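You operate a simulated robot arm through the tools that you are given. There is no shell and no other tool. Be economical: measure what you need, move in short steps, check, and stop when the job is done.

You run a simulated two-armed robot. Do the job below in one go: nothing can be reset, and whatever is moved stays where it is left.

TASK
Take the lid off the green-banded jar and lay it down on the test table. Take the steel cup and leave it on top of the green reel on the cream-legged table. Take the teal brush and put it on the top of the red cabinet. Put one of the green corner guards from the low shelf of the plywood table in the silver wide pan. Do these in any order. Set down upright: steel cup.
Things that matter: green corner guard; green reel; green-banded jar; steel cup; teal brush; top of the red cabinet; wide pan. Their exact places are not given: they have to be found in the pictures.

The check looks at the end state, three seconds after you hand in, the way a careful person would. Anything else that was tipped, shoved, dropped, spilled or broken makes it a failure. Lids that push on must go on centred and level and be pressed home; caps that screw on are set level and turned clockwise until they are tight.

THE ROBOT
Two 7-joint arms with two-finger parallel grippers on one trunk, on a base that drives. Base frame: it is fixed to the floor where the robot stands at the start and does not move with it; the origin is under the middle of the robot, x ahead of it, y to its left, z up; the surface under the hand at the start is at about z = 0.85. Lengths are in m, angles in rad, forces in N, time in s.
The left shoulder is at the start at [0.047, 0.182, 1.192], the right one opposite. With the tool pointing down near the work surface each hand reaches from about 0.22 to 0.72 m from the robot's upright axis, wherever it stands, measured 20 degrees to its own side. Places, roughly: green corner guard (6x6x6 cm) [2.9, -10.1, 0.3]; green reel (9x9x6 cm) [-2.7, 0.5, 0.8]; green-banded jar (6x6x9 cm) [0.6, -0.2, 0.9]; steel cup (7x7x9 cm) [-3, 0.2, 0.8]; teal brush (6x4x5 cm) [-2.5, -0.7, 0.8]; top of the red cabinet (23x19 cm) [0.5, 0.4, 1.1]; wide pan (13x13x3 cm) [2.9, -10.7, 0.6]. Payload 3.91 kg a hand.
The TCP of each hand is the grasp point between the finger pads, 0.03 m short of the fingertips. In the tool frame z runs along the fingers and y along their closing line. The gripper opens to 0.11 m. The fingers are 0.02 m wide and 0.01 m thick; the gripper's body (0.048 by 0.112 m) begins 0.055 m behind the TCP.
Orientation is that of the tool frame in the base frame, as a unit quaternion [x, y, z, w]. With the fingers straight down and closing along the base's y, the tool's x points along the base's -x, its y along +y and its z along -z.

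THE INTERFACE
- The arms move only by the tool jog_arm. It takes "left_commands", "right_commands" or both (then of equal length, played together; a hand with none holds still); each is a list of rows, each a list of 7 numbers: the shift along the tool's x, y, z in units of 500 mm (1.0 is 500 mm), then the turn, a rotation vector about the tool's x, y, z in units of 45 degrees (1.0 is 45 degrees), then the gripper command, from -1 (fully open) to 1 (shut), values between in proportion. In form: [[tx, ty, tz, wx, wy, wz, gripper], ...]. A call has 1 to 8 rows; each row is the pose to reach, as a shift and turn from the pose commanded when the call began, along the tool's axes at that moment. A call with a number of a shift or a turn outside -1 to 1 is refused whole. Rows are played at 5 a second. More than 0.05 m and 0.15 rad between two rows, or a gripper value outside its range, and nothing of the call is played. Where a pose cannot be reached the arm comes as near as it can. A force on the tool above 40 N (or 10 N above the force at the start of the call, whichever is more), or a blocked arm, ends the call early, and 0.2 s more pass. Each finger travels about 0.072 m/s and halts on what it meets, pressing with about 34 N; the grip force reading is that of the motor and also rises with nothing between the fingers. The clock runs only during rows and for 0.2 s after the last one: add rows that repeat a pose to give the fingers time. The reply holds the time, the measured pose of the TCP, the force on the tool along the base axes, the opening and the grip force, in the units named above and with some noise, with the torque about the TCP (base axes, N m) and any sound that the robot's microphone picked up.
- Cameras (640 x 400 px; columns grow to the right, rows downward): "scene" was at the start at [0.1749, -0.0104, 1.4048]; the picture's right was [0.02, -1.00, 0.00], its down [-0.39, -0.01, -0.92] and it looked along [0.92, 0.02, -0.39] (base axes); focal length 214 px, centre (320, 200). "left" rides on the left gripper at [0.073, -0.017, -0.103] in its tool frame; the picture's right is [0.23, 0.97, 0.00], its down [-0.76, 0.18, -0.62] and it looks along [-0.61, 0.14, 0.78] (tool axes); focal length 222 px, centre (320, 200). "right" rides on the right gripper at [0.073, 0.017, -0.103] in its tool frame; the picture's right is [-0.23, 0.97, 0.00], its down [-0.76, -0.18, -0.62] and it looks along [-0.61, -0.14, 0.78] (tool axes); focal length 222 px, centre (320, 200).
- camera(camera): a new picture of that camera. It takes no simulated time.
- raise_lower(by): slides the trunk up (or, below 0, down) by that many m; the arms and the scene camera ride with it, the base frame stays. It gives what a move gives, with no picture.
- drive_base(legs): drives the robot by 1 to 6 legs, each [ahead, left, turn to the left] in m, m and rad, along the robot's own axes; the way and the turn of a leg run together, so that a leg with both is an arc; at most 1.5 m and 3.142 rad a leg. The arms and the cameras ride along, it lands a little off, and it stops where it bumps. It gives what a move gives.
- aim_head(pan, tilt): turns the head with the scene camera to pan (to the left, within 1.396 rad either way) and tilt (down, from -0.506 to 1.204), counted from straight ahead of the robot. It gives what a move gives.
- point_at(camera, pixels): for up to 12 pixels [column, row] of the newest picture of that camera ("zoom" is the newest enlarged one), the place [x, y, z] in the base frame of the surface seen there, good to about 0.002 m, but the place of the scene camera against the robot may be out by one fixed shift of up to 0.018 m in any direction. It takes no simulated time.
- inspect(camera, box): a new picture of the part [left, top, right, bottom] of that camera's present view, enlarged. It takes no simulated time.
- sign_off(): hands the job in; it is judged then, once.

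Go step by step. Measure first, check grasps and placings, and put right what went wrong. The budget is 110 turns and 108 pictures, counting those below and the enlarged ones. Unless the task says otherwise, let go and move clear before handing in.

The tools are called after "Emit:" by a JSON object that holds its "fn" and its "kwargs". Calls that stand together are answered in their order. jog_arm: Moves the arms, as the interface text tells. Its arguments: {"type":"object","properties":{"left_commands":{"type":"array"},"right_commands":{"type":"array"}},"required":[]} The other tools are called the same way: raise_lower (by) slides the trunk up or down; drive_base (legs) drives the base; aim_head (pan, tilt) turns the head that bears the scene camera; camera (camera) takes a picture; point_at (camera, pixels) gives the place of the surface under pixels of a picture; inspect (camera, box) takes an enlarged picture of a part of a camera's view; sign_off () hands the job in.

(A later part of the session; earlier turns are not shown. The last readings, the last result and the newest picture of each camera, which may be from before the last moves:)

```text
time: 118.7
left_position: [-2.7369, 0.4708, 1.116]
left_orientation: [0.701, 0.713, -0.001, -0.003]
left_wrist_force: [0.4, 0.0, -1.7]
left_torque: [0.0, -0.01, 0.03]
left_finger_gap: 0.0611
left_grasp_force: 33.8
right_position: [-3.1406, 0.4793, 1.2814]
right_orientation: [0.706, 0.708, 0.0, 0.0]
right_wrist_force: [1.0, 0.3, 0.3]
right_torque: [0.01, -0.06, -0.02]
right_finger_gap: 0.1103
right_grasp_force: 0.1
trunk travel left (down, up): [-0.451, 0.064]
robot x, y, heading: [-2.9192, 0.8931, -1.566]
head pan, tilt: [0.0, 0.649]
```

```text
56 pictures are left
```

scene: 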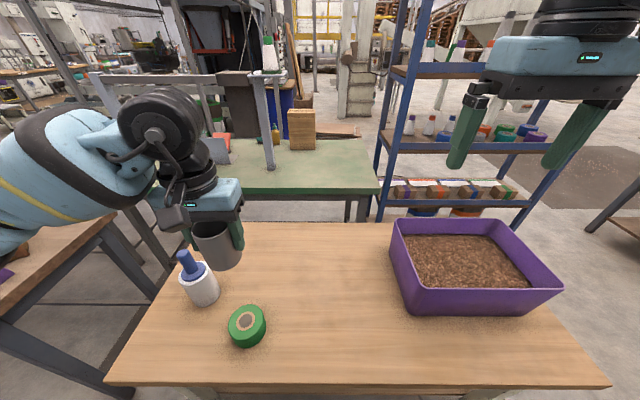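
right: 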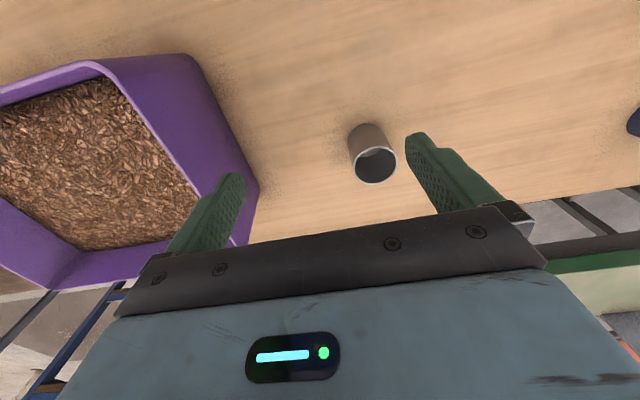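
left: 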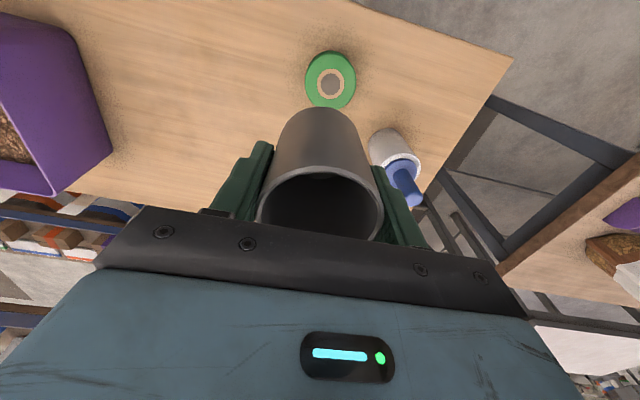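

I'll re-measure the reel at (331,80) and the bottle beside it with the left camera.

Emit:
{"fn": "point_at", "kwargs": {"camera": "left", "pixels": [[331, 55], [308, 78], [354, 80], [345, 72], [320, 98], [343, 97], [391, 145], [405, 175], [415, 195]]}}

Emit:
{"fn": "inspect", "kwargs": {"camera": "left", "box": [290, 35, 370, 115]}}

```text
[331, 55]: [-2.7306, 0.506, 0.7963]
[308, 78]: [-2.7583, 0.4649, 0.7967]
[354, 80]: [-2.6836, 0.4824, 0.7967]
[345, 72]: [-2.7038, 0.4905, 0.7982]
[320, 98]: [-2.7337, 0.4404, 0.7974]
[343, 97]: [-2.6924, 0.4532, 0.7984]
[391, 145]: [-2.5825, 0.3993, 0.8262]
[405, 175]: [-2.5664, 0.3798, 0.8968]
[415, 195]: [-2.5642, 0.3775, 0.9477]
```

```text
5.00 times, centred on (330, 75) of left
```

zoom: 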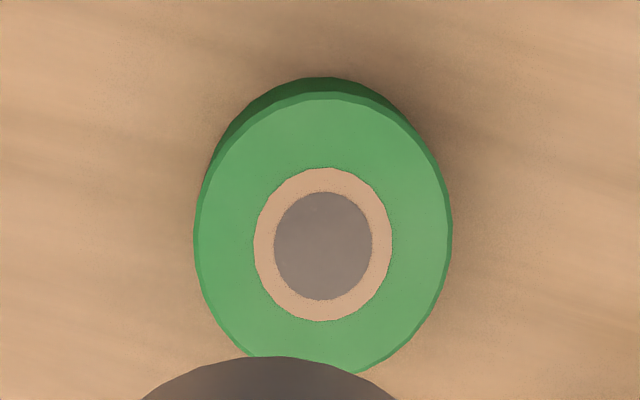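

Emit:
{"fn": "point_at", "kwargs": {"camera": "zoom", "pixels": [[323, 171], [323, 318], [256, 245], [389, 245], [323, 97], [323, 245], [198, 238], [446, 238]]}}

```text
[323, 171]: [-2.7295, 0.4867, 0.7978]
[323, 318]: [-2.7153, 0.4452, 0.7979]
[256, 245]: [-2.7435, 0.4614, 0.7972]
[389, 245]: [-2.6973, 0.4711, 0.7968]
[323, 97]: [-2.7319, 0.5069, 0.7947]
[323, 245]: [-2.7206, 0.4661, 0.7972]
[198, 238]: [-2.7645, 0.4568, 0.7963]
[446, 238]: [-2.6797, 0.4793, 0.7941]
```

Reel centre (-2.722,0.467), top 0.797. The cup base sits 55 mm below the TCP, so I'll descend to TCP≈0.872 first and check.

Emit:
{"fn": "jog_arm", "kwargs": {"left_commands": [[-0.004, 0.015, 0.05, 0, 0, 0, 1], [-0.008, 0.03, 0.13, 0, 0, 0, 1], [-0.008, 0.03, 0.21, 0, 0, 0, 1], [-0.008, 0.03, 0.29, 0, 0, 0, 1], [-0.008, 0.03, 0.37, 0, 0, 0, 1], [-0.008, 0.03, 0.45, 0, 0, 0, 1], [-0.008, 0.03, 0.488, 0, 0, 0, 1], [-0.008, 0.03, 0.488, 0, 0, 0, 1]]}}

Emit:
{"fn": "camera", "kwargs": {"camera": "scene"}}

Emit:
{"fn": "inspect", "kwargs": {"camera": "left", "box": [220, 60, 420, 240]}}

```text
time: 120.5
left_position: [-2.7245, 0.4681, 0.8708]
left_orientation: [0.701, 0.714, -0.002, -0.002]
left_wrist_force: [0.0, 0.2, -0.3]
left_torque: [0.01, -0.02, -0.01]
left_finger_gap: 0.0613
left_grasp_force: 34.3
right_position: [-3.1415, 0.4792, 1.2826]
right_orientation: [0.706, 0.708, 0.001, 0.0]
right_wrist_force: [0.5, -0.3, 0.2]
right_torque: [0.01, -0.02, 0.02]
right_finger_gap: 0.11
right_grasp_force: 0.1
trunk travel left (down, up): [-0.451, 0.064]
robot x, y, heading: [-2.9149, 0.8953, -1.566]
head pan, tilt: [0.0, 0.649]
```

```text
54 pictures are left
```

scene: 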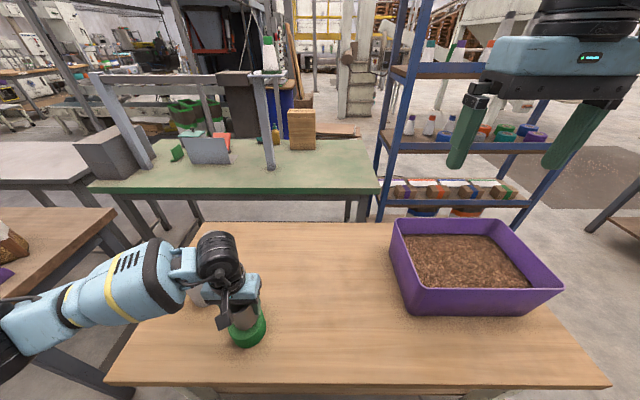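

```text
2.22 times, centred on (320, 150) of left
```

zoom: 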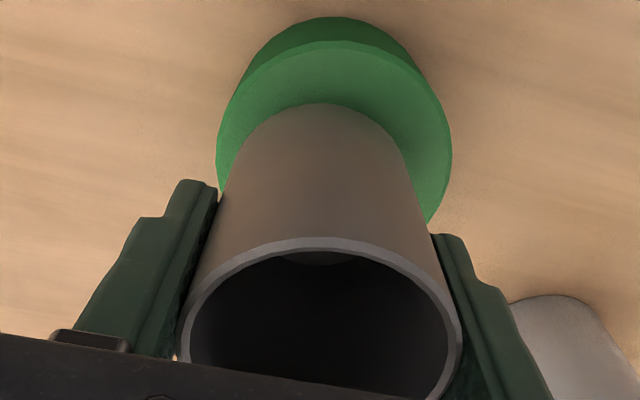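

The cup is centred over the reel. I'll ease down to contact.

Emit:
{"fn": "jog_arm", "kwargs": {"left_commands": [[0, 0.003, 0.016, 0, 0, 0, 1], [0, 0.004, 0.03, 0, 0, 0, 1], [0, 0.004, 0.034, 0, 0, 0, 1], [0, 0.004, 0.034, 0, 0, 0, 1]]}}

```text
time: 121.5
left_position: [-2.7214, 0.4677, 0.855]
left_orientation: [0.701, 0.714, -0.002, -0.002]
left_wrist_force: [0.0, -0.3, 1.7]
left_torque: [0.01, -0.07, 0.01]
left_finger_gap: 0.0611
left_grasp_force: 33.8
right_position: [-3.1403, 0.4797, 1.2834]
right_orientation: [0.707, 0.707, 0.0, 0.001]
right_wrist_force: [0.1, 0.1, 0.2]
right_torque: [-0.02, 0.0, 0.04]
right_finger_gap: 0.1098
right_grasp_force: 0.2
trunk travel left (down, up): [-0.451, 0.064]
robot x, y, heading: [-2.92, 0.891, -1.565]
head pan, tilt: [0.0, 0.649]
```

Contact is felt (force turned to +1.7 N). I'll open the fingers and rise.

Emit:
{"fn": "jog_arm", "kwargs": {"left_commands": [[0, 0, 0, 0, 0, 0, 0], [0, 0, 0, 0, 0, 0, -0.6], [0, 0, 0, 0, 0, 0, -0.6], [0, 0, -0.06, 0, 0, 0, -0.6], [0, 0, -0.15, 0, 0, 0, -0.6], [0, 0, -0.24, 0, 0, 0, -0.6], [0, 0, -0.33, 0, 0, 0, -0.6], [0, 0, -0.42, 0, 0, 0, -0.6]]}}

Emit:
{"fn": "jog_arm", "kwargs": {"left_commands": [[0, 0, -0.09, 0, 0, 0, -1], [0, 0, -0.18, 0, 0, 0, -1], [0, 0, -0.27, 0, 0, 0, -1], [0, 0, -0.36, 0, 0, 0, -1], [0, 0, -0.45, 0, 0, 0, -1], [0, 0, -0.54, 0, 0, 0, -1], [0, 0, -0.58, 0, 0, 0, -1]]}}

Emit:
{"fn": "camera", "kwargs": {"camera": "scene"}}

```text
time: 123.3
left_position: [-2.7206, 0.4673, 1.0684]
left_orientation: [0.7, 0.714, -0.001, -0.003]
left_wrist_force: [-0.2, 1.1, -0.5]
left_torque: [0.01, 0.0, 0.02]
left_finger_gap: 0.088
left_grasp_force: 0.1
right_position: [-3.1431, 0.4805, 1.2827]
right_orientation: [0.707, 0.707, 0.0, 0.0]
right_wrist_force: [-0.9, -0.4, -0.9]
right_torque: [0.0, -0.04, -0.02]
right_finger_gap: 0.1097
right_grasp_force: 0.1
trunk travel left (down, up): [-0.451, 0.064]
robot x, y, heading: [-2.9168, 0.8929, -1.569]
head pan, tilt: [0.0, 0.649]
```

```text
time: 124.9
left_position: [-2.7193, 0.4661, 1.3559]
left_orientation: [0.701, 0.713, -0.001, -0.003]
left_wrist_force: [0.1, 0.4, 1.0]
left_torque: [-0.01, -0.02, 0.02]
left_finger_gap: 0.1101
left_grasp_force: 0.1
right_position: [-3.1423, 0.4805, 1.2835]
right_orientation: [0.706, 0.708, 0.0, 0.0]
right_wrist_force: [-0.2, 0.4, -0.7]
right_torque: [0.02, -0.01, 0.02]
right_finger_gap: 0.1104
right_grasp_force: 0.0
trunk travel left (down, up): [-0.451, 0.064]
robot x, y, heading: [-2.9167, 0.8934, -1.564]
head pan, tilt: [0.0, 0.649]
```

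```text
52 pictures are left
```

scene: 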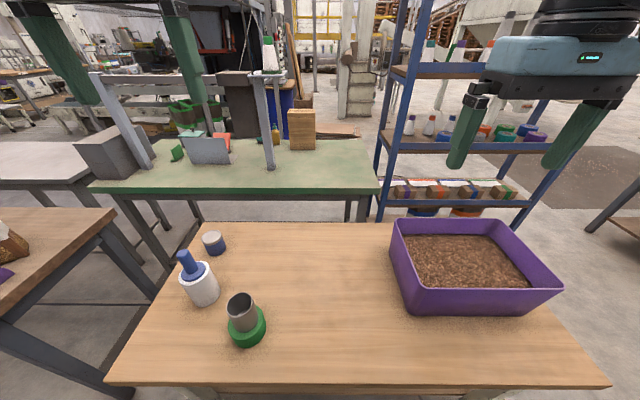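

The cup stands upright on the reel. For the brush I'll go back via the corridor I came along and over to the y≈-1.2 aisle; first to the corner, then look.

Emit:
{"fn": "drive_base", "kwargs": {"legs": [[-0.25, 0, 0], [0, 1.36, 0], [0, 1.36, 0], [1.4, 0, 0]]}}

Emit:
{"fn": "aim_head", "kwargs": {"pan": -0.4, "tilt": 0.45}}

Emit:
{"fn": "camera", "kwargs": {"camera": "scene"}}

```text
time: 156.6
left_position: [-0.0285, -0.6868, 1.3553]
left_orientation: [0.7, 0.714, -0.003, -0.001]
left_wrist_force: [0.0, 0.3, 0.1]
left_torque: [-0.05, 0.0, -0.02]
left_finger_gap: 0.1097
left_grasp_force: 0.1
right_position: [-0.4489, -0.6739, 1.2835]
right_orientation: [0.705, 0.709, 0.0, 0.0]
right_wrist_force: [-0.1, 0.2, 1.1]
right_torque: [-0.01, 0.0, -0.03]
right_finger_gap: 0.1101
right_grasp_force: 0.0
trunk travel left (down, up): [-0.451, 0.064]
robot x, y, heading: [-0.2276, -0.2603, -1.559]
head pan, tilt: [0.0, 0.649]
```

```text
time: 157.5
left_position: [-0.0273, -0.6852, 1.3553]
left_orientation: [0.7, 0.714, -0.001, -0.002]
left_wrist_force: [-0.2, -0.8, -0.1]
left_torque: [0.0, 0.0, -0.01]
left_finger_gap: 0.1101
left_grasp_force: 0.1
right_position: [-0.4475, -0.6733, 1.2827]
right_orientation: [0.706, 0.708, 0.0, 0.0]
right_wrist_force: [0.2, -0.3, 0.0]
right_torque: [0.0, 0.02, 0.01]
right_finger_gap: 0.1099
right_grasp_force: 0.1
trunk travel left (down, up): [-0.451, 0.064]
robot x, y, heading: [-0.225, -0.2598, -1.562]
head pan, tilt: [-0.4, 0.45]
```

```text
51 pictures are left
```

scene: 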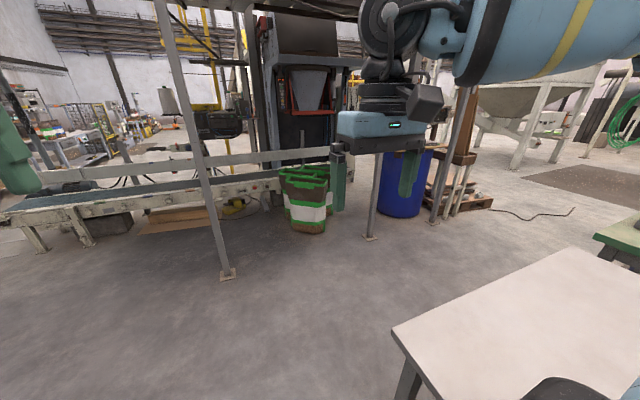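

The aisle ahead is clear to the posts at y≈-2. I'll drive to y≈-1.2, turn to face +y and strafe left toward the brush.

Emit:
{"fn": "drive_base", "kwargs": {"legs": [[0.95, 0, 0], [0, 0, 3.12], [0, 1.15, 0], [0, 1.1, 0]]}}

Emit:
{"fn": "aim_head", "kwargs": {"pan": 0.0, "tilt": 0.65}}

Emit:
{"fn": "camera", "kwargs": {"camera": "scene"}}

```text
time: 189.2
left_position: [-2.6265, -0.5095, 1.3548]
left_orientation: [-0.677, 0.736, -0.001, 0.002]
left_wrist_force: [0.0, 0.5, 0.1]
left_torque: [0.0, 0.0, -0.02]
left_finger_gap: 0.1096
left_grasp_force: 0.0
right_position: [-2.21, -0.5678, 1.283]
right_orientation: [-0.671, 0.742, 0.0, 0.0]
right_wrist_force: [-0.5, 0.6, 0.4]
right_torque: [0.02, -0.02, 0.01]
right_finger_gap: 0.11
right_grasp_force: 0.0
trunk travel left (down, up): [-0.451, 0.064]
robot x, y, heading: [-2.4751, -0.9524, 1.476]
head pan, tilt: [-0.4, 0.45]
```

```text
time: 190.0
left_position: [-2.6272, -0.5098, 1.3558]
left_orientation: [-0.676, 0.737, -0.002, 0.001]
left_wrist_force: [-0.3, -0.3, 0.4]
left_torque: [0.0, 0.0, -0.02]
left_finger_gap: 0.1102
left_grasp_force: 0.0
right_position: [-2.2085, -0.5674, 1.2827]
right_orientation: [-0.671, 0.742, 0.0, 0.0]
right_wrist_force: [-0.3, -0.9, -0.2]
right_torque: [-0.02, 0.05, -0.02]
right_finger_gap: 0.1099
right_grasp_force: 0.0
trunk travel left (down, up): [-0.451, 0.064]
robot x, y, heading: [-2.4743, -0.9527, 1.474]
head pan, tilt: [0.0, 0.649]
```

```text
50 pictures are left
```

scene: 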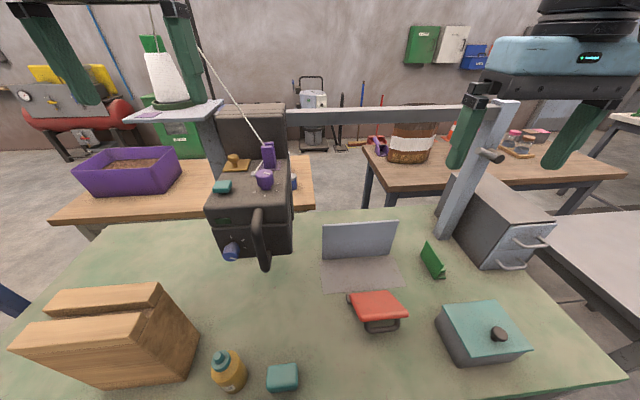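

Teal item at (283,377) on the green table should be the brush. I'll enlarge and measure it, and also the gantry above.

Emit:
{"fn": "inspect", "kwargs": {"camera": "scene", "box": [200, 320, 340, 400]}}

Emit:
{"fn": "point_at", "kwargs": {"camera": "scene", "pixels": [[283, 373], [283, 385], [230, 370], [250, 115], [400, 115], [165, 110], [248, 110], [500, 115], [265, 250], [160, 300], [310, 390], [380, 305]]}}

```text
4.57 times, centred on (270, 360) of scene
```

zoom: 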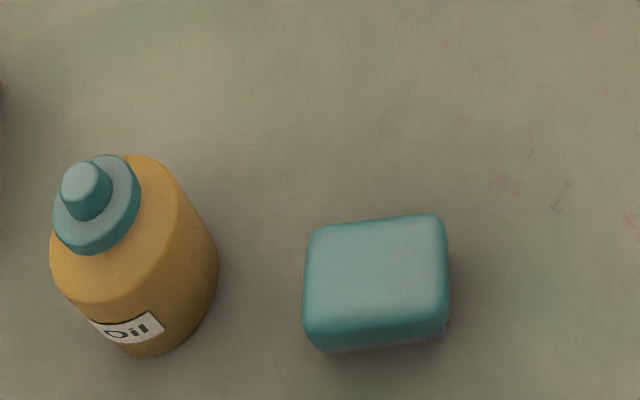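

```text
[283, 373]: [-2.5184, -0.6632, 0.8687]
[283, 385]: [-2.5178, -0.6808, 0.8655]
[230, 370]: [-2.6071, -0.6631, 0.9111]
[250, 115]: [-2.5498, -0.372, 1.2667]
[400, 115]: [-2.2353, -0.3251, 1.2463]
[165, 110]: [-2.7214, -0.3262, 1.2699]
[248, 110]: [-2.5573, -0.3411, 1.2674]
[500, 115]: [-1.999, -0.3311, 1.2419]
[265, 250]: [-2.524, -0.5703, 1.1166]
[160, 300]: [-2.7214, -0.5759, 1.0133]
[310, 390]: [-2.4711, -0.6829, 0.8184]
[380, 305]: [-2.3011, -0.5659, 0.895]
```

The brush is at (-2.518,-0.672), top z 0.868 on a surface at ~0.818, with an oil bottle 9 cm to its left and a machine handle 10 cm beyond. I'll back off a little and square up so the left arm can reach it comfortably.

Emit:
{"fn": "drive_base", "kwargs": {"legs": [[-0.2, 0, 0.09], [0, -0.13, 0]]}}

Emit:
{"fn": "camera", "kwargs": {"camera": "left"}}

```text
time: 193.0
left_position: [-2.5498, -0.7249, 1.3536]
left_orientation: [0.708, -0.706, 0.002, -0.002]
left_wrist_force: [0.3, -1.3, 0.2]
left_torque: [0.02, 0.01, 0.01]
left_finger_gap: 0.1103
left_grasp_force: 0.0
right_position: [-2.1287, -0.7443, 1.2826]
right_orientation: [-0.703, 0.712, -0.001, 0.001]
right_wrist_force: [-0.4, 0.4, -1.0]
right_torque: [0.0, -0.01, 0.0]
right_finger_gap: 0.1102
right_grasp_force: 0.1
trunk travel left (down, up): [-0.451, 0.064]
robot x, y, heading: [-2.3592, -1.1538, 1.562]
head pan, tilt: [0.0, 0.649]
```

```text
48 pictures are left
```

left: 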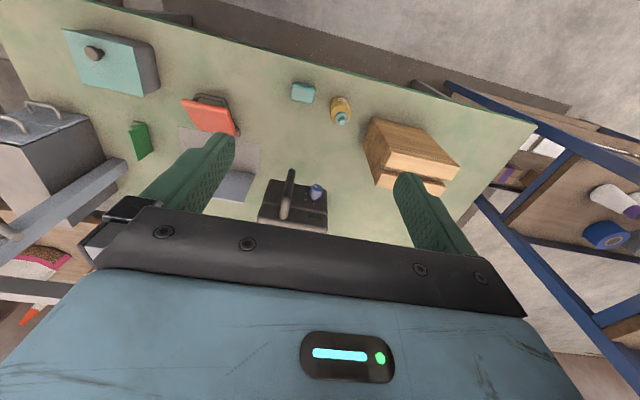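

The brush is at (303,93). I'll rotate the wrist a quarter turn so the fingers close along y, away from the oil bottle, while descending a little.

Emit:
{"fn": "jog_arm", "kwargs": {"left_commands": [[0, 0, 0.03, 0, 0, -0.18, -0.5], [0, 0, 0.06, 0, 0, -0.36, -0.5], [0, 0, 0.1, 0, 0, -0.54, -0.3], [0, 0, 0.14, 0, 0, -0.72, -0.3], [0, 0, 0.18, 0, 0, -0.9, -0.3], [0, 0, 0.22, 0, 0, -1.0, -0.3]]}}

Emit:
{"fn": "jog_arm", "kwargs": {"left_commands": [[0, 0, 0.03, 0, 0, -0.18, -0.3], [0, 0, 0.06, 0, 0, -0.36, -0.3], [0, 0, 0.1, 0, 0, -0.54, -0.3], [0, 0, 0.14, 0, 0, -0.72, -0.3], [0, 0, 0.18, 0, 0, -0.9, -0.3], [0, 0, 0.2, 0, 0, -1.0, -0.3], [0, 0, 0.2, 0, 0, -1.0, -0.3]]}}

Emit:
{"fn": "camera", "kwargs": {"camera": "left"}}

```text
time: 194.4
left_position: [-2.5486, -0.725, 1.2439]
left_orientation: [0.925, -0.38, 0.004, 0.0]
left_wrist_force: [0.9, 1.1, -0.9]
left_torque: [-0.02, 0.0, -0.02]
left_finger_gap: 0.0715
left_grasp_force: 0.1
right_position: [-2.129, -0.7454, 1.2822]
right_orientation: [-0.702, 0.712, 0.0, 0.0]
right_wrist_force: [-0.6, 0.4, 0.5]
right_torque: [-0.03, -0.01, 0.01]
right_finger_gap: 0.1099
right_grasp_force: 0.0
trunk travel left (down, up): [-0.451, 0.064]
robot x, y, heading: [-2.3603, -1.1544, 1.558]
head pan, tilt: [0.0, 0.649]
```

```text
time: 196.0
left_position: [-2.547, -0.7266, 1.1451]
left_orientation: [1.0, 0.002, 0.004, 0.0]
left_wrist_force: [0.6, 0.2, -0.9]
left_torque: [0.03, -0.04, 0.03]
left_finger_gap: 0.0716
left_grasp_force: 0.0
right_position: [-2.127, -0.745, 1.2828]
right_orientation: [-0.702, 0.712, 0.0, 0.0]
right_wrist_force: [-0.5, 0.5, 0.0]
right_torque: [0.01, 0.0, 0.01]
right_finger_gap: 0.1099
right_grasp_force: 0.1
trunk travel left (down, up): [-0.451, 0.064]
robot x, y, heading: [-2.3605, -1.1525, 1.56]
head pan, tilt: [0.0, 0.649]
```

```text
47 pictures are left
```

left: 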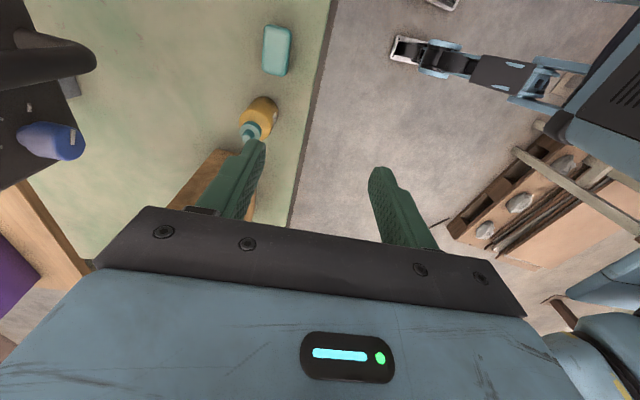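

The wrist is turned: tool x is now +x and tool y is -y. I'll measure the brush at (276,50) and the surroundings.

Emit:
{"fn": "inspect", "kwargs": {"camera": "left", "box": [230, 10, 330, 90]}}

Emit:
{"fn": "point_at", "kwargs": {"camera": "left", "pixels": [[277, 48], [265, 28], [289, 32], [264, 70], [284, 74], [276, 76], [258, 115], [80, 65], [225, 80], [320, 80]]}}

```text
5.00 times, centred on (280, 50) of left
```

zoom: 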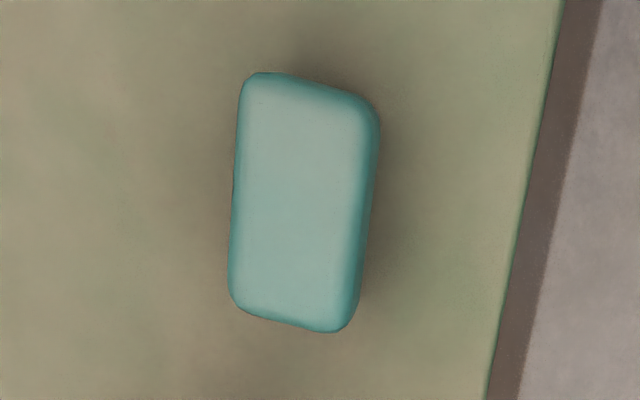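

```text
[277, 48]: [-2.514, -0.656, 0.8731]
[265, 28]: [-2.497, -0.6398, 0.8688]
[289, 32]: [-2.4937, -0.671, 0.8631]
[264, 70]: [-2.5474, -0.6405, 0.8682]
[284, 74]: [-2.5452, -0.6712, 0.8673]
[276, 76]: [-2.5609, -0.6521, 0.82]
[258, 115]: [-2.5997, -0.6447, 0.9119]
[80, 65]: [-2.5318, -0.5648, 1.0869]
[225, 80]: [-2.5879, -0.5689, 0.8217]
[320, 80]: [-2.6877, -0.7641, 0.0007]
```

Brush centre (-2.519,-0.656), about 53×33 mm, aligned with the axes, top 0.870. I'll move over it and descend partway, keeping an eye on the machine handle at y≈-0.57.

Emit:
{"fn": "jog_arm", "kwargs": {"left_commands": [[0.02, -0.05, 0.02, 0, 0, 0, -0.3], [0.04, -0.1, 0.04, 0, 0, 0, -0.3], [0.057, -0.14, 0.06, 0, 0, 0, -0.3], [0.057, -0.14, 0.14, 0, 0, 0, -0.3], [0.057, -0.14, 0.22, 0, 0, 0, -0.3], [0.057, -0.14, 0.3, 0, 0, 0, -0.3], [0.057, -0.14, 0.38, 0, 0, 0, -0.3]]}}

Emit:
{"fn": "camera", "kwargs": {"camera": "left"}}

Emit:
{"fn": "aim_head", "kwargs": {"pan": 0.25, "tilt": 0.75}}

Emit:
{"fn": "camera", "kwargs": {"camera": "scene"}}

```text
time: 197.6
left_position: [-2.5188, -0.6558, 0.9558]
left_orientation: [1.0, 0.002, 0.003, 0.0]
left_wrist_force: [1.1, 0.5, 0.4]
left_torque: [0.01, 0.04, 0.0]
left_finger_gap: 0.0716
left_grasp_force: 0.0
right_position: [-2.1292, -0.7442, 1.2826]
right_orientation: [-0.703, 0.712, -0.001, 0.001]
right_wrist_force: [0.2, -0.5, 0.4]
right_torque: [-0.01, -0.02, 0.01]
right_finger_gap: 0.1102
right_grasp_force: 0.1
trunk travel left (down, up): [-0.451, 0.064]
robot x, y, heading: [-2.3579, -1.153, 1.559]
head pan, tilt: [0.0, 0.649]
```

```text
45 pictures are left
```

left: 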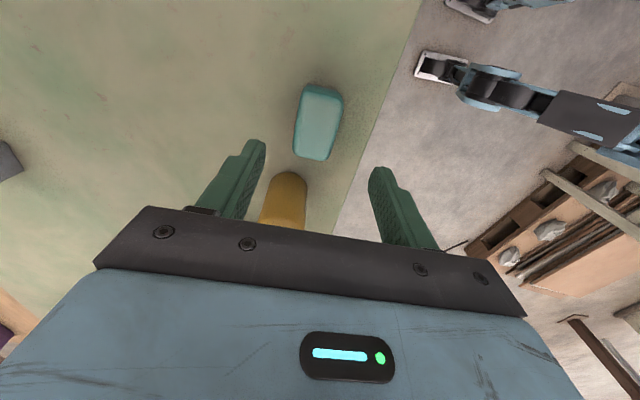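

```text
time: 198.3
left_position: [-2.5183, -0.6563, 0.9561]
left_orientation: [1.0, 0.002, 0.003, 0.0]
left_wrist_force: [0.0, -0.2, -0.3]
left_torque: [0.03, 0.0, 0.01]
left_finger_gap: 0.0713
left_grasp_force: 0.1
right_position: [-2.1286, -0.745, 1.2831]
right_orientation: [-0.701, 0.713, -0.001, 0.001]
right_wrist_force: [-0.3, -0.6, 0.4]
right_torque: [0.0, 0.01, 0.05]
right_finger_gap: 0.1102
right_grasp_force: 0.1
trunk travel left (down, up): [-0.451, 0.064]
robot x, y, heading: [-2.3586, -1.1515, 1.562]
head pan, tilt: [0.25, 0.75]
```

```text
44 pictures are left
```

scene: 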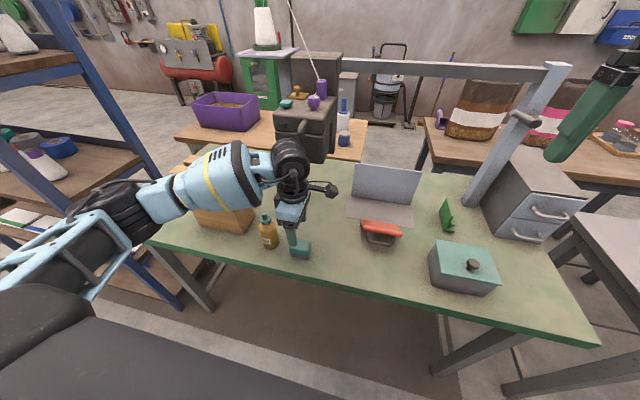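

The brush is between the fingers in the wrist view. The forearm passes near the wooden block at (225,215), so I'll measure that clearance before the final descent.

Emit:
{"fn": "point_at", "kwargs": {"camera": "scene", "pixels": [[225, 200], [222, 212], [225, 225], [200, 215], [245, 212], [212, 175], [150, 205], [268, 218], [290, 170], [250, 200], [295, 253], [335, 188]]}}

Emit:
{"fn": "inspect", "kwargs": {"camera": "scene", "box": [150, 130, 350, 270]}}

```text
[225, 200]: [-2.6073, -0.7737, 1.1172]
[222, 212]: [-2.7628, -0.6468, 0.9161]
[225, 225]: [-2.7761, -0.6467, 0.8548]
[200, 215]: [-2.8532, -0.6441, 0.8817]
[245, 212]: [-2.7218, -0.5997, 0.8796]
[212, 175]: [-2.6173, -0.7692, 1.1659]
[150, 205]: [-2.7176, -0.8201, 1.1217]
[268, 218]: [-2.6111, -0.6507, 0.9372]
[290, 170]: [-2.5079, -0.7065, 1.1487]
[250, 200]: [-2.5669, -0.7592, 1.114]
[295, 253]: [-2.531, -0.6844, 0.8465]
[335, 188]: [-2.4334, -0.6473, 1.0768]
```

```text
2.86 times, centred on (250, 200) of scene
```

zoom: 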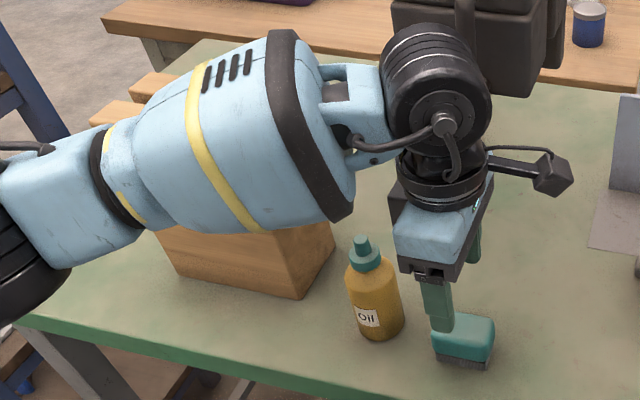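

Forearm underside is ~1.1 and lies in front of the block's face (y≈-0.70 vs -0.645), so there is room to go 98 mm down. I'll descend and grip.

Emit:
{"fn": "jog_arm", "kwargs": {"left_commands": [[0, 0, 0.06, 0, 0, 0, -0.3], [0, 0, 0.12, 0, 0, 0, -0.3], [0, 0, 0.17, 0, 0, 0, -0.3], [0, 0, 0.194, 0, 0, 0, -0.3], [0, 0, 0.194, 0, 0, 0, 0.3], [0, 0, 0.194, 0, 0, 0, 1], [0, 0, 0.194, 0, 0, 0, 1], [0, 0, 0.194, 0, 0, 0, 1]]}}

Emit:
{"fn": "inspect", "kwargs": {"camera": "scene", "box": [150, 130, 350, 270]}}

```text
time: 200.2
left_position: [-2.5176, -0.657, 0.8591]
left_orientation: [1.0, 0.001, 0.003, 0.0]
left_wrist_force: [-0.5, 0.0, 0.3]
left_torque: [0.05, -0.03, 0.0]
left_finger_gap: 0.0373
left_grasp_force: 34.2
right_position: [-2.1291, -0.7442, 1.2836]
right_orientation: [-0.702, 0.712, -0.001, 0.001]
right_wrist_force: [0.1, 0.3, -0.9]
right_torque: [-0.02, -0.01, 0.01]
right_finger_gap: 0.11
right_grasp_force: 0.2
trunk travel left (down, up): [-0.451, 0.064]
robot x, y, heading: [-2.3573, -1.1541, 1.561]
head pan, tilt: [0.25, 0.75]
```

```text
2.86 times, centred on (250, 200) of scene
```

zoom: 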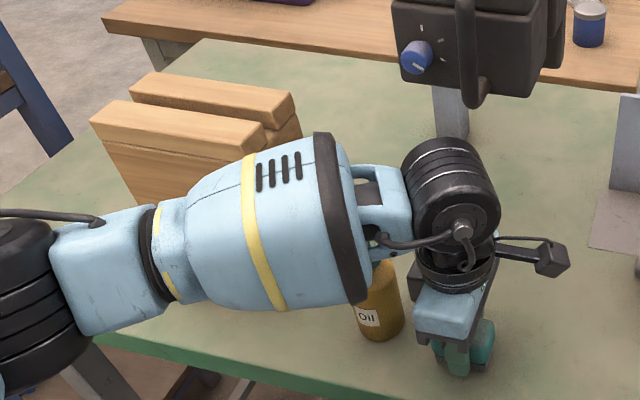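

The brush is gripped (gap 0.037) with nothing touched. I'll lift it straight up, then bring the hand back toward the robot.

Emit:
{"fn": "jog_arm", "kwargs": {"left_commands": [[0, 0, -0.08, 0, 0, 0, 1], [0, 0, -0.17, 0, 0, 0, 1], [0, 0, -0.26, 0, 0, 0, 1], [0, 0.04, -0.34, 0, 0, 0, 1], [0, 0.08, -0.42, 0, 0, 0, 1], [0, 0.12, -0.5, 0, 0, 0, 1], [0, 0.14, -0.58, 0, 0, 0, 1], [0, 0.14, -0.67, 0, 0, 0, 1]]}}

Emit:
{"fn": "jog_arm", "kwargs": {"left_commands": [[0, 0, -0.04, 0, 0, 0.18, 1], [0, 0, -0.08, 0, 0, 0.36, 1], [0, 0, -0.12, 0, 0, 0.54, 1], [0, 0, -0.16, 0, 0, 0.72, 1], [0, 0, -0.2, 0, 0, 0.9, 1], [0, 0, -0.22, 0, 0, 1.0, 1]]}}

Emit:
{"fn": "camera", "kwargs": {"camera": "left"}}

Emit:
{"fn": "camera", "kwargs": {"camera": "scene"}}

```text
time: 201.9
left_position: [-2.5181, -0.7257, 1.1945]
left_orientation: [1.0, 0.001, 0.002, 0.0]
left_wrist_force: [-0.3, -0.8, -0.4]
left_torque: [-0.01, 0.02, 0.04]
left_finger_gap: 0.0375
left_grasp_force: 33.9
right_position: [-2.1283, -0.7455, 1.2832]
right_orientation: [-0.702, 0.712, 0.001, 0.0]
right_wrist_force: [0.4, -0.1, -1.2]
right_torque: [0.01, 0.03, -0.02]
right_finger_gap: 0.1101
right_grasp_force: 0.1
trunk travel left (down, up): [-0.451, 0.064]
robot x, y, heading: [-2.3607, -1.1528, 1.562]
head pan, tilt: [0.25, 0.75]
```

```text
time: 203.3
left_position: [-2.5207, -0.7241, 1.3036]
left_orientation: [0.924, -0.382, 0.002, 0.0]
left_wrist_force: [0.5, -0.1, -0.6]
left_torque: [0.01, 0.01, 0.06]
left_finger_gap: 0.0374
left_grasp_force: 34.4
right_position: [-2.1279, -0.7452, 1.2823]
right_orientation: [-0.702, 0.712, -0.001, 0.0]
right_wrist_force: [-0.4, -0.7, -0.7]
right_torque: [0.04, 0.02, 0.01]
right_finger_gap: 0.1099
right_grasp_force: 0.0
trunk travel left (down, up): [-0.451, 0.064]
robot x, y, heading: [-2.3587, -1.1525, 1.563]
head pan, tilt: [0.25, 0.75]
```

```text
41 pictures are left
```

left: 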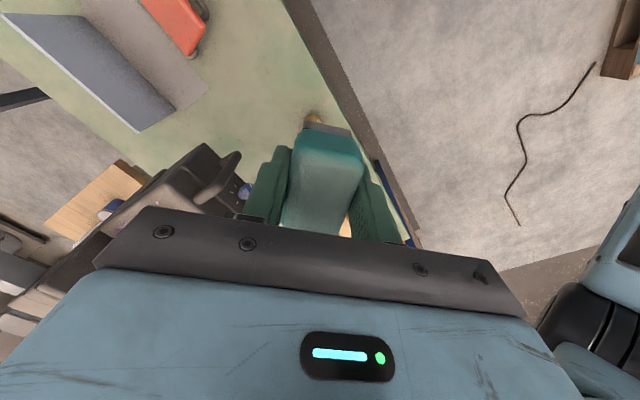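

```text
40 pictures are left
```

scene: 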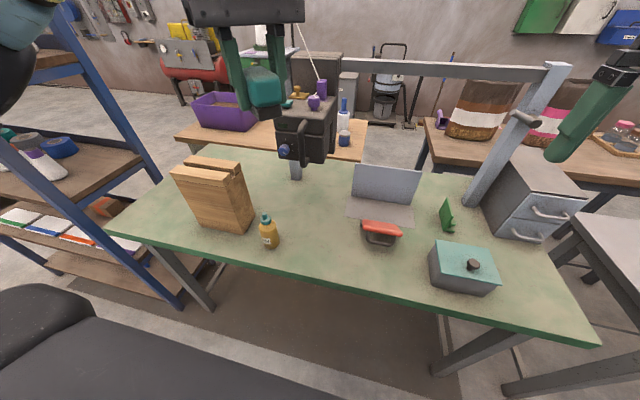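

The brush is held securely. I'll drive back along the aisle to x≈-0.2, go up to y≈0.2 and turn to face the red cabinet.

Emit:
{"fn": "drive_base", "kwargs": {"legs": [[0, -1.08, 0], [0, -1.08, 0], [1.35, 0, 0], [0, 0, -1.562]]}}

Emit:
{"fn": "aim_head", "kwargs": {"pan": 0.3, "tilt": 0.65}}

Emit:
{"fn": "camera", "kwargs": {"camera": "scene"}}

```text
time: 232.4
left_position: [0.1739, 0.3469, 1.3037]
left_orientation: [-0.409, 0.912, -0.003, -0.002]
left_wrist_force: [0.3, 0.1, -0.8]
left_torque: [-0.02, -0.04, -0.03]
left_finger_gap: 0.0374
left_grasp_force: 34.0
right_position: [0.1736, -0.0457, 1.2833]
right_orientation: [-0.019, 1.0, 0.0, 0.0]
right_wrist_force: [0.0, -0.5, 0.2]
right_torque: [-0.04, -0.02, -0.01]
right_finger_gap: 0.1101
right_grasp_force: 0.1
trunk travel left (down, up): [-0.451, 0.064]
robot x, y, heading: [-0.2468, 0.1652, 0.044]
head pan, tilt: [0.25, 0.75]
```

```text
time: 233.0
left_position: [0.1739, 0.3466, 1.3035]
left_orientation: [-0.41, 0.912, -0.004, -0.002]
left_wrist_force: [-0.7, 0.3, -0.4]
left_torque: [-0.01, 0.01, 0.04]
left_finger_gap: 0.0373
left_grasp_force: 34.0
right_position: [0.174, -0.0462, 1.2843]
right_orientation: [-0.02, 1.0, -0.001, 0.0]
right_wrist_force: [0.1, 0.3, -0.3]
right_torque: [0.01, 0.01, -0.01]
right_finger_gap: 0.1101
right_grasp_force: 0.1
trunk travel left (down, up): [-0.451, 0.064]
robot x, y, heading: [-0.2459, 0.1623, 0.053]
head pan, tilt: [0.3, 0.649]
```

```text
39 pictures are left
```

scene: 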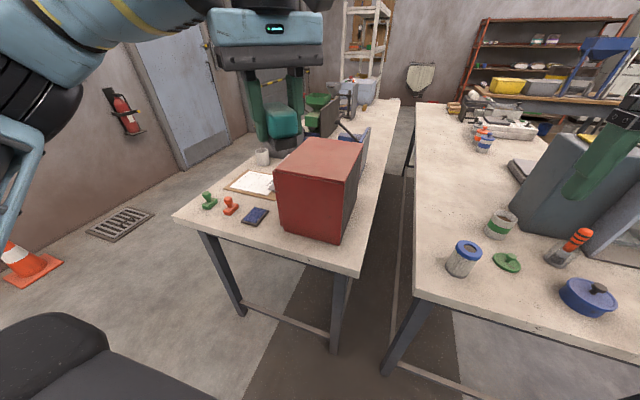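

The red cabinet is ahead at (320,185). I'll measure its top and move up 0.24 m.

Emit:
{"fn": "point_at", "kwargs": {"camera": "scene", "pixels": [[276, 168], [342, 183], [363, 146], [310, 140], [320, 160], [258, 155]]}}

Emit:
{"fn": "drive_base", "kwargs": {"legs": [[0.22, 0, -0.05]]}}

Emit:
{"fn": "raise_lower", "kwargs": {"by": 0.05}}

Emit:
{"fn": "camera", "kwargs": {"camera": "left"}}

```text
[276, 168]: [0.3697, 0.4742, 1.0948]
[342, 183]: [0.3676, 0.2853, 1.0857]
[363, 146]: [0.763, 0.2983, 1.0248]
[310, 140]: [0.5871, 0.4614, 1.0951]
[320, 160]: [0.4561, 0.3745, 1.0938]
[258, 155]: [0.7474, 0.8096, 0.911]
```

```text
time: 234.7
left_position: [0.4015, 0.3298, 1.3036]
left_orientation: [-0.387, 0.922, -0.003, -0.001]
left_wrist_force: [-0.2, -0.6, -0.8]
left_torque: [0.01, 0.0, -0.03]
left_finger_gap: 0.0372
left_grasp_force: 33.7
right_position: [0.3817, -0.0619, 1.2826]
right_orientation: [0.004, 1.0, 0.0, 0.0]
right_wrist_force: [-0.3, 0.4, 0.0]
right_torque: [0.0, 0.03, -0.01]
right_finger_gap: 0.1101
right_grasp_force: 0.1
trunk travel left (down, up): [-0.451, 0.064]
robot x, y, heading: [-0.026, 0.1666, -0.005]
head pan, tilt: [0.3, 0.649]
```

```text
time: 235.7
left_position: [0.4027, 0.3301, 1.3511]
left_orientation: [-0.387, 0.922, -0.001, -0.002]
left_wrist_force: [0.6, 0.0, -1.4]
left_torque: [0.01, 0.05, 0.01]
left_finger_gap: 0.0374
left_grasp_force: 33.9
right_position: [0.3847, -0.0617, 1.3316]
right_orientation: [0.005, 1.0, 0.0, -0.001]
right_wrist_force: [0.5, -0.5, 0.3]
right_torque: [-0.02, 0.0, -0.02]
right_finger_gap: 0.1102
right_grasp_force: 0.1
trunk travel left (down, up): [-0.501, 0.014]
robot x, y, heading: [-0.0224, 0.1653, -0.002]
head pan, tilt: [0.3, 0.649]
```

```text
38 pictures are left
```

left: 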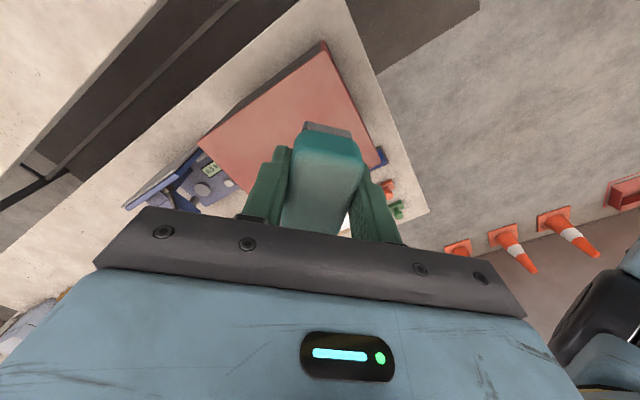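

Cabinet top: x 0.37–0.60, y 0.285–0.475, z 1.095. I'll bring the brush over its centre (0.48,0.38) and down to ~25 mm above.

Emit:
{"fn": "jog_arm", "kwargs": {"left_commands": [[-0.06, -0.013, 0.02, 0, 0, 0, 1], [-0.12, -0.026, 0.06, 0, 0, 0, 1], [-0.18, -0.04, 0.12, 0, 0, 0, 1], [-0.18, -0.04, 0.2, 0, 0, 0, 1], [-0.18, -0.04, 0.28, 0, 0, 0, 1], [-0.18, -0.04, 0.34, 0, 0, 0, 1], [-0.18, -0.04, 0.382, 0, 0, 0, 1], [-0.18, -0.04, 0.382, 0, 0, 0, 1]]}}

Emit:
{"fn": "inspect", "kwargs": {"camera": "scene", "box": [180, 80, 420, 260]}}

Emit:
{"fn": "camera", "kwargs": {"camera": "left"}}

```text
time: 237.4
left_position: [0.48, 0.38, 1.1619]
left_orientation: [-0.387, 0.922, -0.003, -0.001]
left_wrist_force: [0.1, 0.4, -0.3]
left_torque: [-0.04, -0.01, -0.02]
left_finger_gap: 0.0373
left_grasp_force: 34.8
right_position: [0.3824, -0.0621, 1.3331]
right_orientation: [0.003, 1.0, -0.001, 0.0]
right_wrist_force: [0.2, 0.6, 0.8]
right_torque: [-0.01, 0.01, 0.01]
right_finger_gap: 0.11
right_grasp_force: 0.0
trunk travel left (down, up): [-0.501, 0.014]
robot x, y, heading: [-0.0295, 0.1659, -0.003]
head pan, tilt: [0.3, 0.649]
```

```text
2.22 times, centred on (300, 170) of scene
```

zoom: 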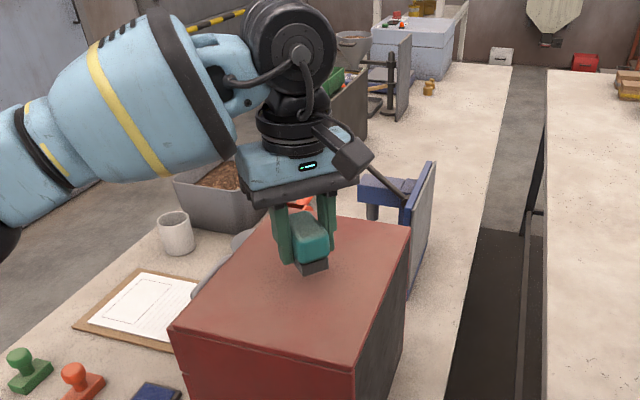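

```text
36 pictures are left
```

left: 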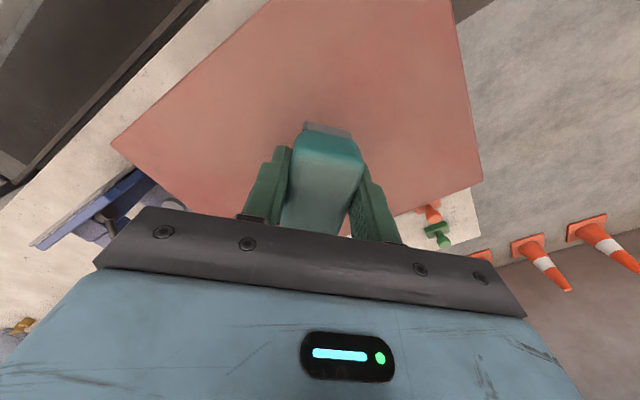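

The brush hangs over the middle of the cabinet top. I'll ease it down to contact.

Emit:
{"fn": "jog_arm", "kwargs": {"left_commands": [[0, 0, 0.024, 0, 0, 0, 1], [0, 0, 0.044, 0, 0, 0, 1], [0, 0, 0.054, 0, 0, 0, 1], [0, 0, 0.054, 0, 0, 0, 1]]}}

```text
time: 238.4
left_position: [0.4774, 0.379, 1.1343]
left_orientation: [-0.386, 0.923, -0.003, 0.0]
left_wrist_force: [0.5, 0.8, 2.0]
left_torque: [-0.03, 0.03, 0.01]
left_finger_gap: 0.0373
left_grasp_force: 33.6
right_position: [0.3826, -0.0613, 1.333]
right_orientation: [0.004, 1.0, 0.0, 0.0]
right_wrist_force: [-0.3, 0.2, 0.0]
right_torque: [0.0, -0.03, -0.01]
right_finger_gap: 0.11
right_grasp_force: 0.1
trunk travel left (down, up): [-0.501, 0.014]
robot x, y, heading: [-0.0262, 0.1665, -0.007]
head pan, tilt: [0.3, 0.649]
```

Contact at z 1.134 (about 2 N up). I'll release and rise.

Emit:
{"fn": "jog_arm", "kwargs": {"left_commands": [[0, 0, 0, 0, 0, 0, 0], [0, 0, 0, 0, 0, 0, -0.4], [0, 0, 0, 0, 0, 0, -0.4], [0, 0, -0.08, 0, 0, 0, -0.4], [0, 0, -0.17, 0, 0, 0, -0.4], [0.04, 0, -0.26, 0, 0, 0, -0.4], [0.1, 0, -0.34, 0, 0, 0, -0.4], [0.18, 0.02, -0.38, 0, 0, 0, -0.4]]}}

Emit:
{"fn": "jog_arm", "kwargs": {"left_commands": [[0, 0, 0, 0, 0, 0.18, -1], [0, 0, 0, 0, 0, 0.36, -1], [0, 0, 0, 0, 0, 0.54, -1], [0, 0, 0, 0, 0, 0.72, -1], [0, 0, 0, 0, 0, 0.9, -1], [0, 0, 0, 0, 0, 1.0, -1]]}}

Emit:
{"fn": "camera", "kwargs": {"camera": "scene"}}

```text
time: 240.2
left_position: [0.408, 0.3213, 1.3248]
left_orientation: [-0.387, 0.922, -0.002, 0.0]
left_wrist_force: [0.7, 0.5, -0.3]
left_torque: [0.02, -0.02, 0.0]
left_finger_gap: 0.0772
left_grasp_force: 0.0
right_position: [0.3818, -0.0624, 1.3331]
right_orientation: [0.004, 1.0, -0.001, 0.001]
right_wrist_force: [0.6, 0.2, 0.4]
right_torque: [-0.03, -0.02, 0.01]
right_finger_gap: 0.11
right_grasp_force: 0.0
trunk travel left (down, up): [-0.501, 0.014]
robot x, y, heading: [-0.0258, 0.1661, -0.007]
head pan, tilt: [0.3, 0.649]
```

```text
time: 241.7
left_position: [0.4084, 0.3219, 1.3258]
left_orientation: [-0.003, 1.0, -0.004, 0.0]
left_wrist_force: [1.5, 0.5, -0.1]
left_torque: [0.01, -0.02, -0.02]
left_finger_gap: 0.1099
left_grasp_force: 0.1
right_position: [0.3823, -0.0616, 1.3331]
right_orientation: [0.004, 1.0, -0.001, -0.001]
right_wrist_force: [0.0, 0.1, -0.1]
right_torque: [-0.02, 0.0, -0.02]
right_finger_gap: 0.1099
right_grasp_force: 0.1
trunk travel left (down, up): [-0.501, 0.014]
robot x, y, heading: [-0.0277, 0.166, -0.002]
head pan, tilt: [0.3, 0.649]
```

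```text
35 pictures are left
```

scene: 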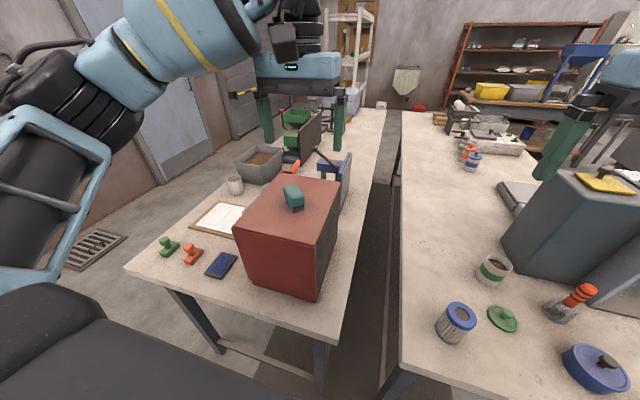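

The brush rests on the red cabinet. Three parts are done; now the far station at (2.9,-10.4). I'll go to the aisle south of the test table, facing +x, and look for a way.

Emit:
{"fn": "drive_base", "kwargs": {"legs": [[-0.19, 0, 0], [0, -1.36, 0]]}}

Emit:
{"fn": "aim_head", "kwargs": {"pan": -0.4, "tilt": 0.3}}

Emit:
{"fn": "camera", "kwargs": {"camera": "scene"}}

Emit:
{"fn": "point_at", "kwargs": {"camera": "scene", "pixels": [[100, 250], [200, 220], [300, 220], [320, 180], [400, 240], [450, 220], [500, 260], [560, 240], [350, 160], [280, 180], [320, 300], [150, 190]]}}

```text
time: 255.1
left_position: [0.2139, -1.0543, 1.3247]
left_orientation: [-0.005, 1.0, -0.004, 0.0]
left_wrist_force: [0.8, 0.3, 0.0]
left_torque: [-0.03, 0.0, 0.01]
left_finger_gap: 0.11
left_grasp_force: 0.1
right_position: [0.1892, -1.4381, 1.333]
right_orientation: [0.003, 1.0, -0.001, 0.0]
right_wrist_force: [0.3, 0.2, 1.0]
right_torque: [0.01, 0.01, -0.01]
right_finger_gap: 0.1099
right_grasp_force: 0.0
trunk travel left (down, up): [-0.501, 0.014]
robot x, y, heading: [-0.2214, -1.2111, -0.002]
head pan, tilt: [0.3, 0.649]
```

```text
time: 256.2
left_position: [0.2131, -1.0554, 1.3257]
left_orientation: [-0.006, 1.0, -0.004, 0.0]
left_wrist_force: [0.0, -1.0, 0.2]
left_torque: [-0.01, 0.01, -0.02]
left_finger_gap: 0.1102
left_grasp_force: 0.2
right_position: [0.189, -1.4383, 1.3336]
right_orientation: [0.003, 1.0, 0.0, -0.001]
right_wrist_force: [0.1, 0.5, 0.2]
right_torque: [-0.01, -0.01, -0.06]
right_finger_gap: 0.1099
right_grasp_force: 0.1
trunk travel left (down, up): [-0.501, 0.014]
robot x, y, heading: [-0.2221, -1.2133, 0.003]
head pan, tilt: [-0.4, 0.3]
```

```text
34 pictures are left
```

scene: 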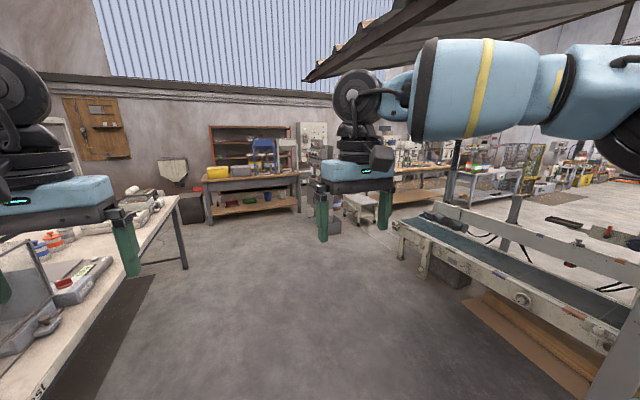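

```text
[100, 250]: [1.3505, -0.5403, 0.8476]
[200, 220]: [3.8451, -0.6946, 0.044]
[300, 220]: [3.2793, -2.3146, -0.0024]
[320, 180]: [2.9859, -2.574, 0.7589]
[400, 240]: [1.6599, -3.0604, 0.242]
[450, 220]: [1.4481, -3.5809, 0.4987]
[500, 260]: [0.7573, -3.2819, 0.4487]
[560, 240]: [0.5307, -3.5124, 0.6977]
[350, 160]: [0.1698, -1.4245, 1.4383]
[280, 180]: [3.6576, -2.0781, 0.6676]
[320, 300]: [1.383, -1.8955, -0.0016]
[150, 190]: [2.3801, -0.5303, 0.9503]
```

There is an open passage between the conveyor end (x≈1.7) and the benches (x≈3). I'll drive to about (2.3,-1.55), turn to face -y and look.

Emit:
{"fn": "drive_base", "kwargs": {"legs": [[0.1, -0.35, 0], [1.2, 0, 0], [1.2, 0, 0], [0, 0, -1.57]]}}

Emit:
{"fn": "aim_head", "kwargs": {"pan": 0.0, "tilt": 0.3}}

Emit:
{"fn": "camera", "kwargs": {"camera": "scene"}}

Emit:
{"fn": "point_at", "kwargs": {"camera": "scene", "pixels": [[320, 250], [250, 220], [320, 200], [390, 220], [320, 180], [200, 220], [450, 240], [150, 260], [500, 260], [280, 170], [360, 170], [320, 160]]}}

```text
time: 274.9
left_position: [2.4328, -2.0208, 1.3245]
left_orientation: [0.7, 0.714, -0.003, -0.003]
left_wrist_force: [0.0, 0.1, -0.3]
left_torque: [0.01, -0.02, 0.0]
left_finger_gap: 0.11
left_grasp_force: 0.0
right_position: [2.048, -2.0006, 1.3331]
right_orientation: [0.706, 0.708, -0.001, -0.001]
right_wrist_force: [0.1, -0.1, 0.1]
right_torque: [-0.02, -0.05, -0.03]
right_finger_gap: 0.1101
right_grasp_force: 0.1
trunk travel left (down, up): [-0.501, 0.014]
robot x, y, heading: [2.2727, -1.5894, -1.563]
head pan, tilt: [-0.4, 0.3]
```

```text
time: 275.8
left_position: [2.4318, -2.0207, 1.3253]
left_orientation: [0.701, 0.713, -0.003, -0.002]
left_wrist_force: [-0.5, -0.2, -0.4]
left_torque: [0.04, 0.0, 0.01]
left_finger_gap: 0.1096
left_grasp_force: 0.2
right_position: [2.0476, -1.999, 1.3323]
right_orientation: [0.706, 0.708, -0.001, 0.0]
right_wrist_force: [-0.1, 0.8, 0.3]
right_torque: [0.0, -0.01, 0.03]
right_finger_gap: 0.1099
right_grasp_force: 0.1
trunk travel left (down, up): [-0.501, 0.014]
robot x, y, heading: [2.2704, -1.5874, -1.563]
head pan, tilt: [0.0, 0.3]
```

```text
33 pictures are left
```

scene: 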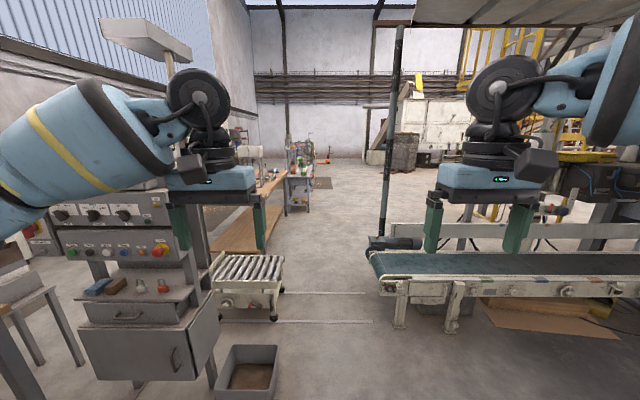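

```text
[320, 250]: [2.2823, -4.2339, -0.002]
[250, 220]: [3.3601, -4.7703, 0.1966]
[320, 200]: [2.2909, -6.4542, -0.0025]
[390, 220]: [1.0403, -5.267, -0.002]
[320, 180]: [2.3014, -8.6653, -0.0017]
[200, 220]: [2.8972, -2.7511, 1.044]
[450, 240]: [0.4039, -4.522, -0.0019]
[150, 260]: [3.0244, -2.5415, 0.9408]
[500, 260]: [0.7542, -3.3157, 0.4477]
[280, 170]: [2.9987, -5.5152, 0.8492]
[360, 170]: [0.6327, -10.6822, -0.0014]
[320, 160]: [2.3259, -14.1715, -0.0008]
```

The way along x≈2.2 looks open between the roller stand and the conveyor. I'll measure its width.

Emit:
{"fn": "point_at", "kwargs": {"camera": "scene", "pixels": [[370, 255], [396, 322], [367, 243], [384, 200], [283, 265], [275, 318], [276, 348], [270, 395], [285, 210], [315, 200], [325, 160], [262, 190]]}}

Emit:
{"fn": "inspect", "kwargs": {"camera": "scene", "box": [220, 120, 400, 230]}}

```text
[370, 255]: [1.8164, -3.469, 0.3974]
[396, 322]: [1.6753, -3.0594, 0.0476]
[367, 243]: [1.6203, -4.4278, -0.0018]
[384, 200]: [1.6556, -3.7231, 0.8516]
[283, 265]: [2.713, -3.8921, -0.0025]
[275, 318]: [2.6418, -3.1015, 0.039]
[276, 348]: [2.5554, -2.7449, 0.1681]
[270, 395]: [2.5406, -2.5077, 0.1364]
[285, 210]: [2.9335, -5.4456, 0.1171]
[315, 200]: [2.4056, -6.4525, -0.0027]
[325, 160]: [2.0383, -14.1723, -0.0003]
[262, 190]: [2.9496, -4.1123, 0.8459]
```

```text
3.56 times, centred on (310, 175) of scene
```

zoom: 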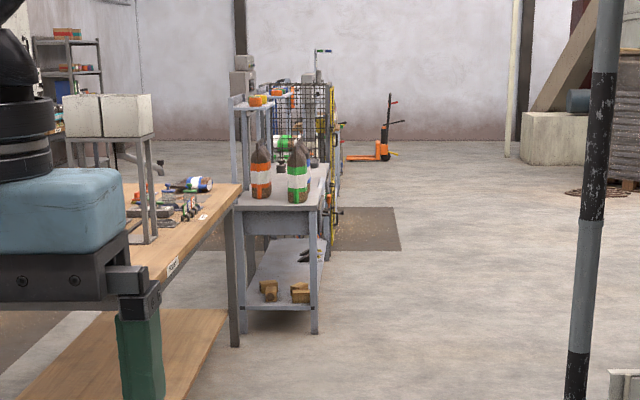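

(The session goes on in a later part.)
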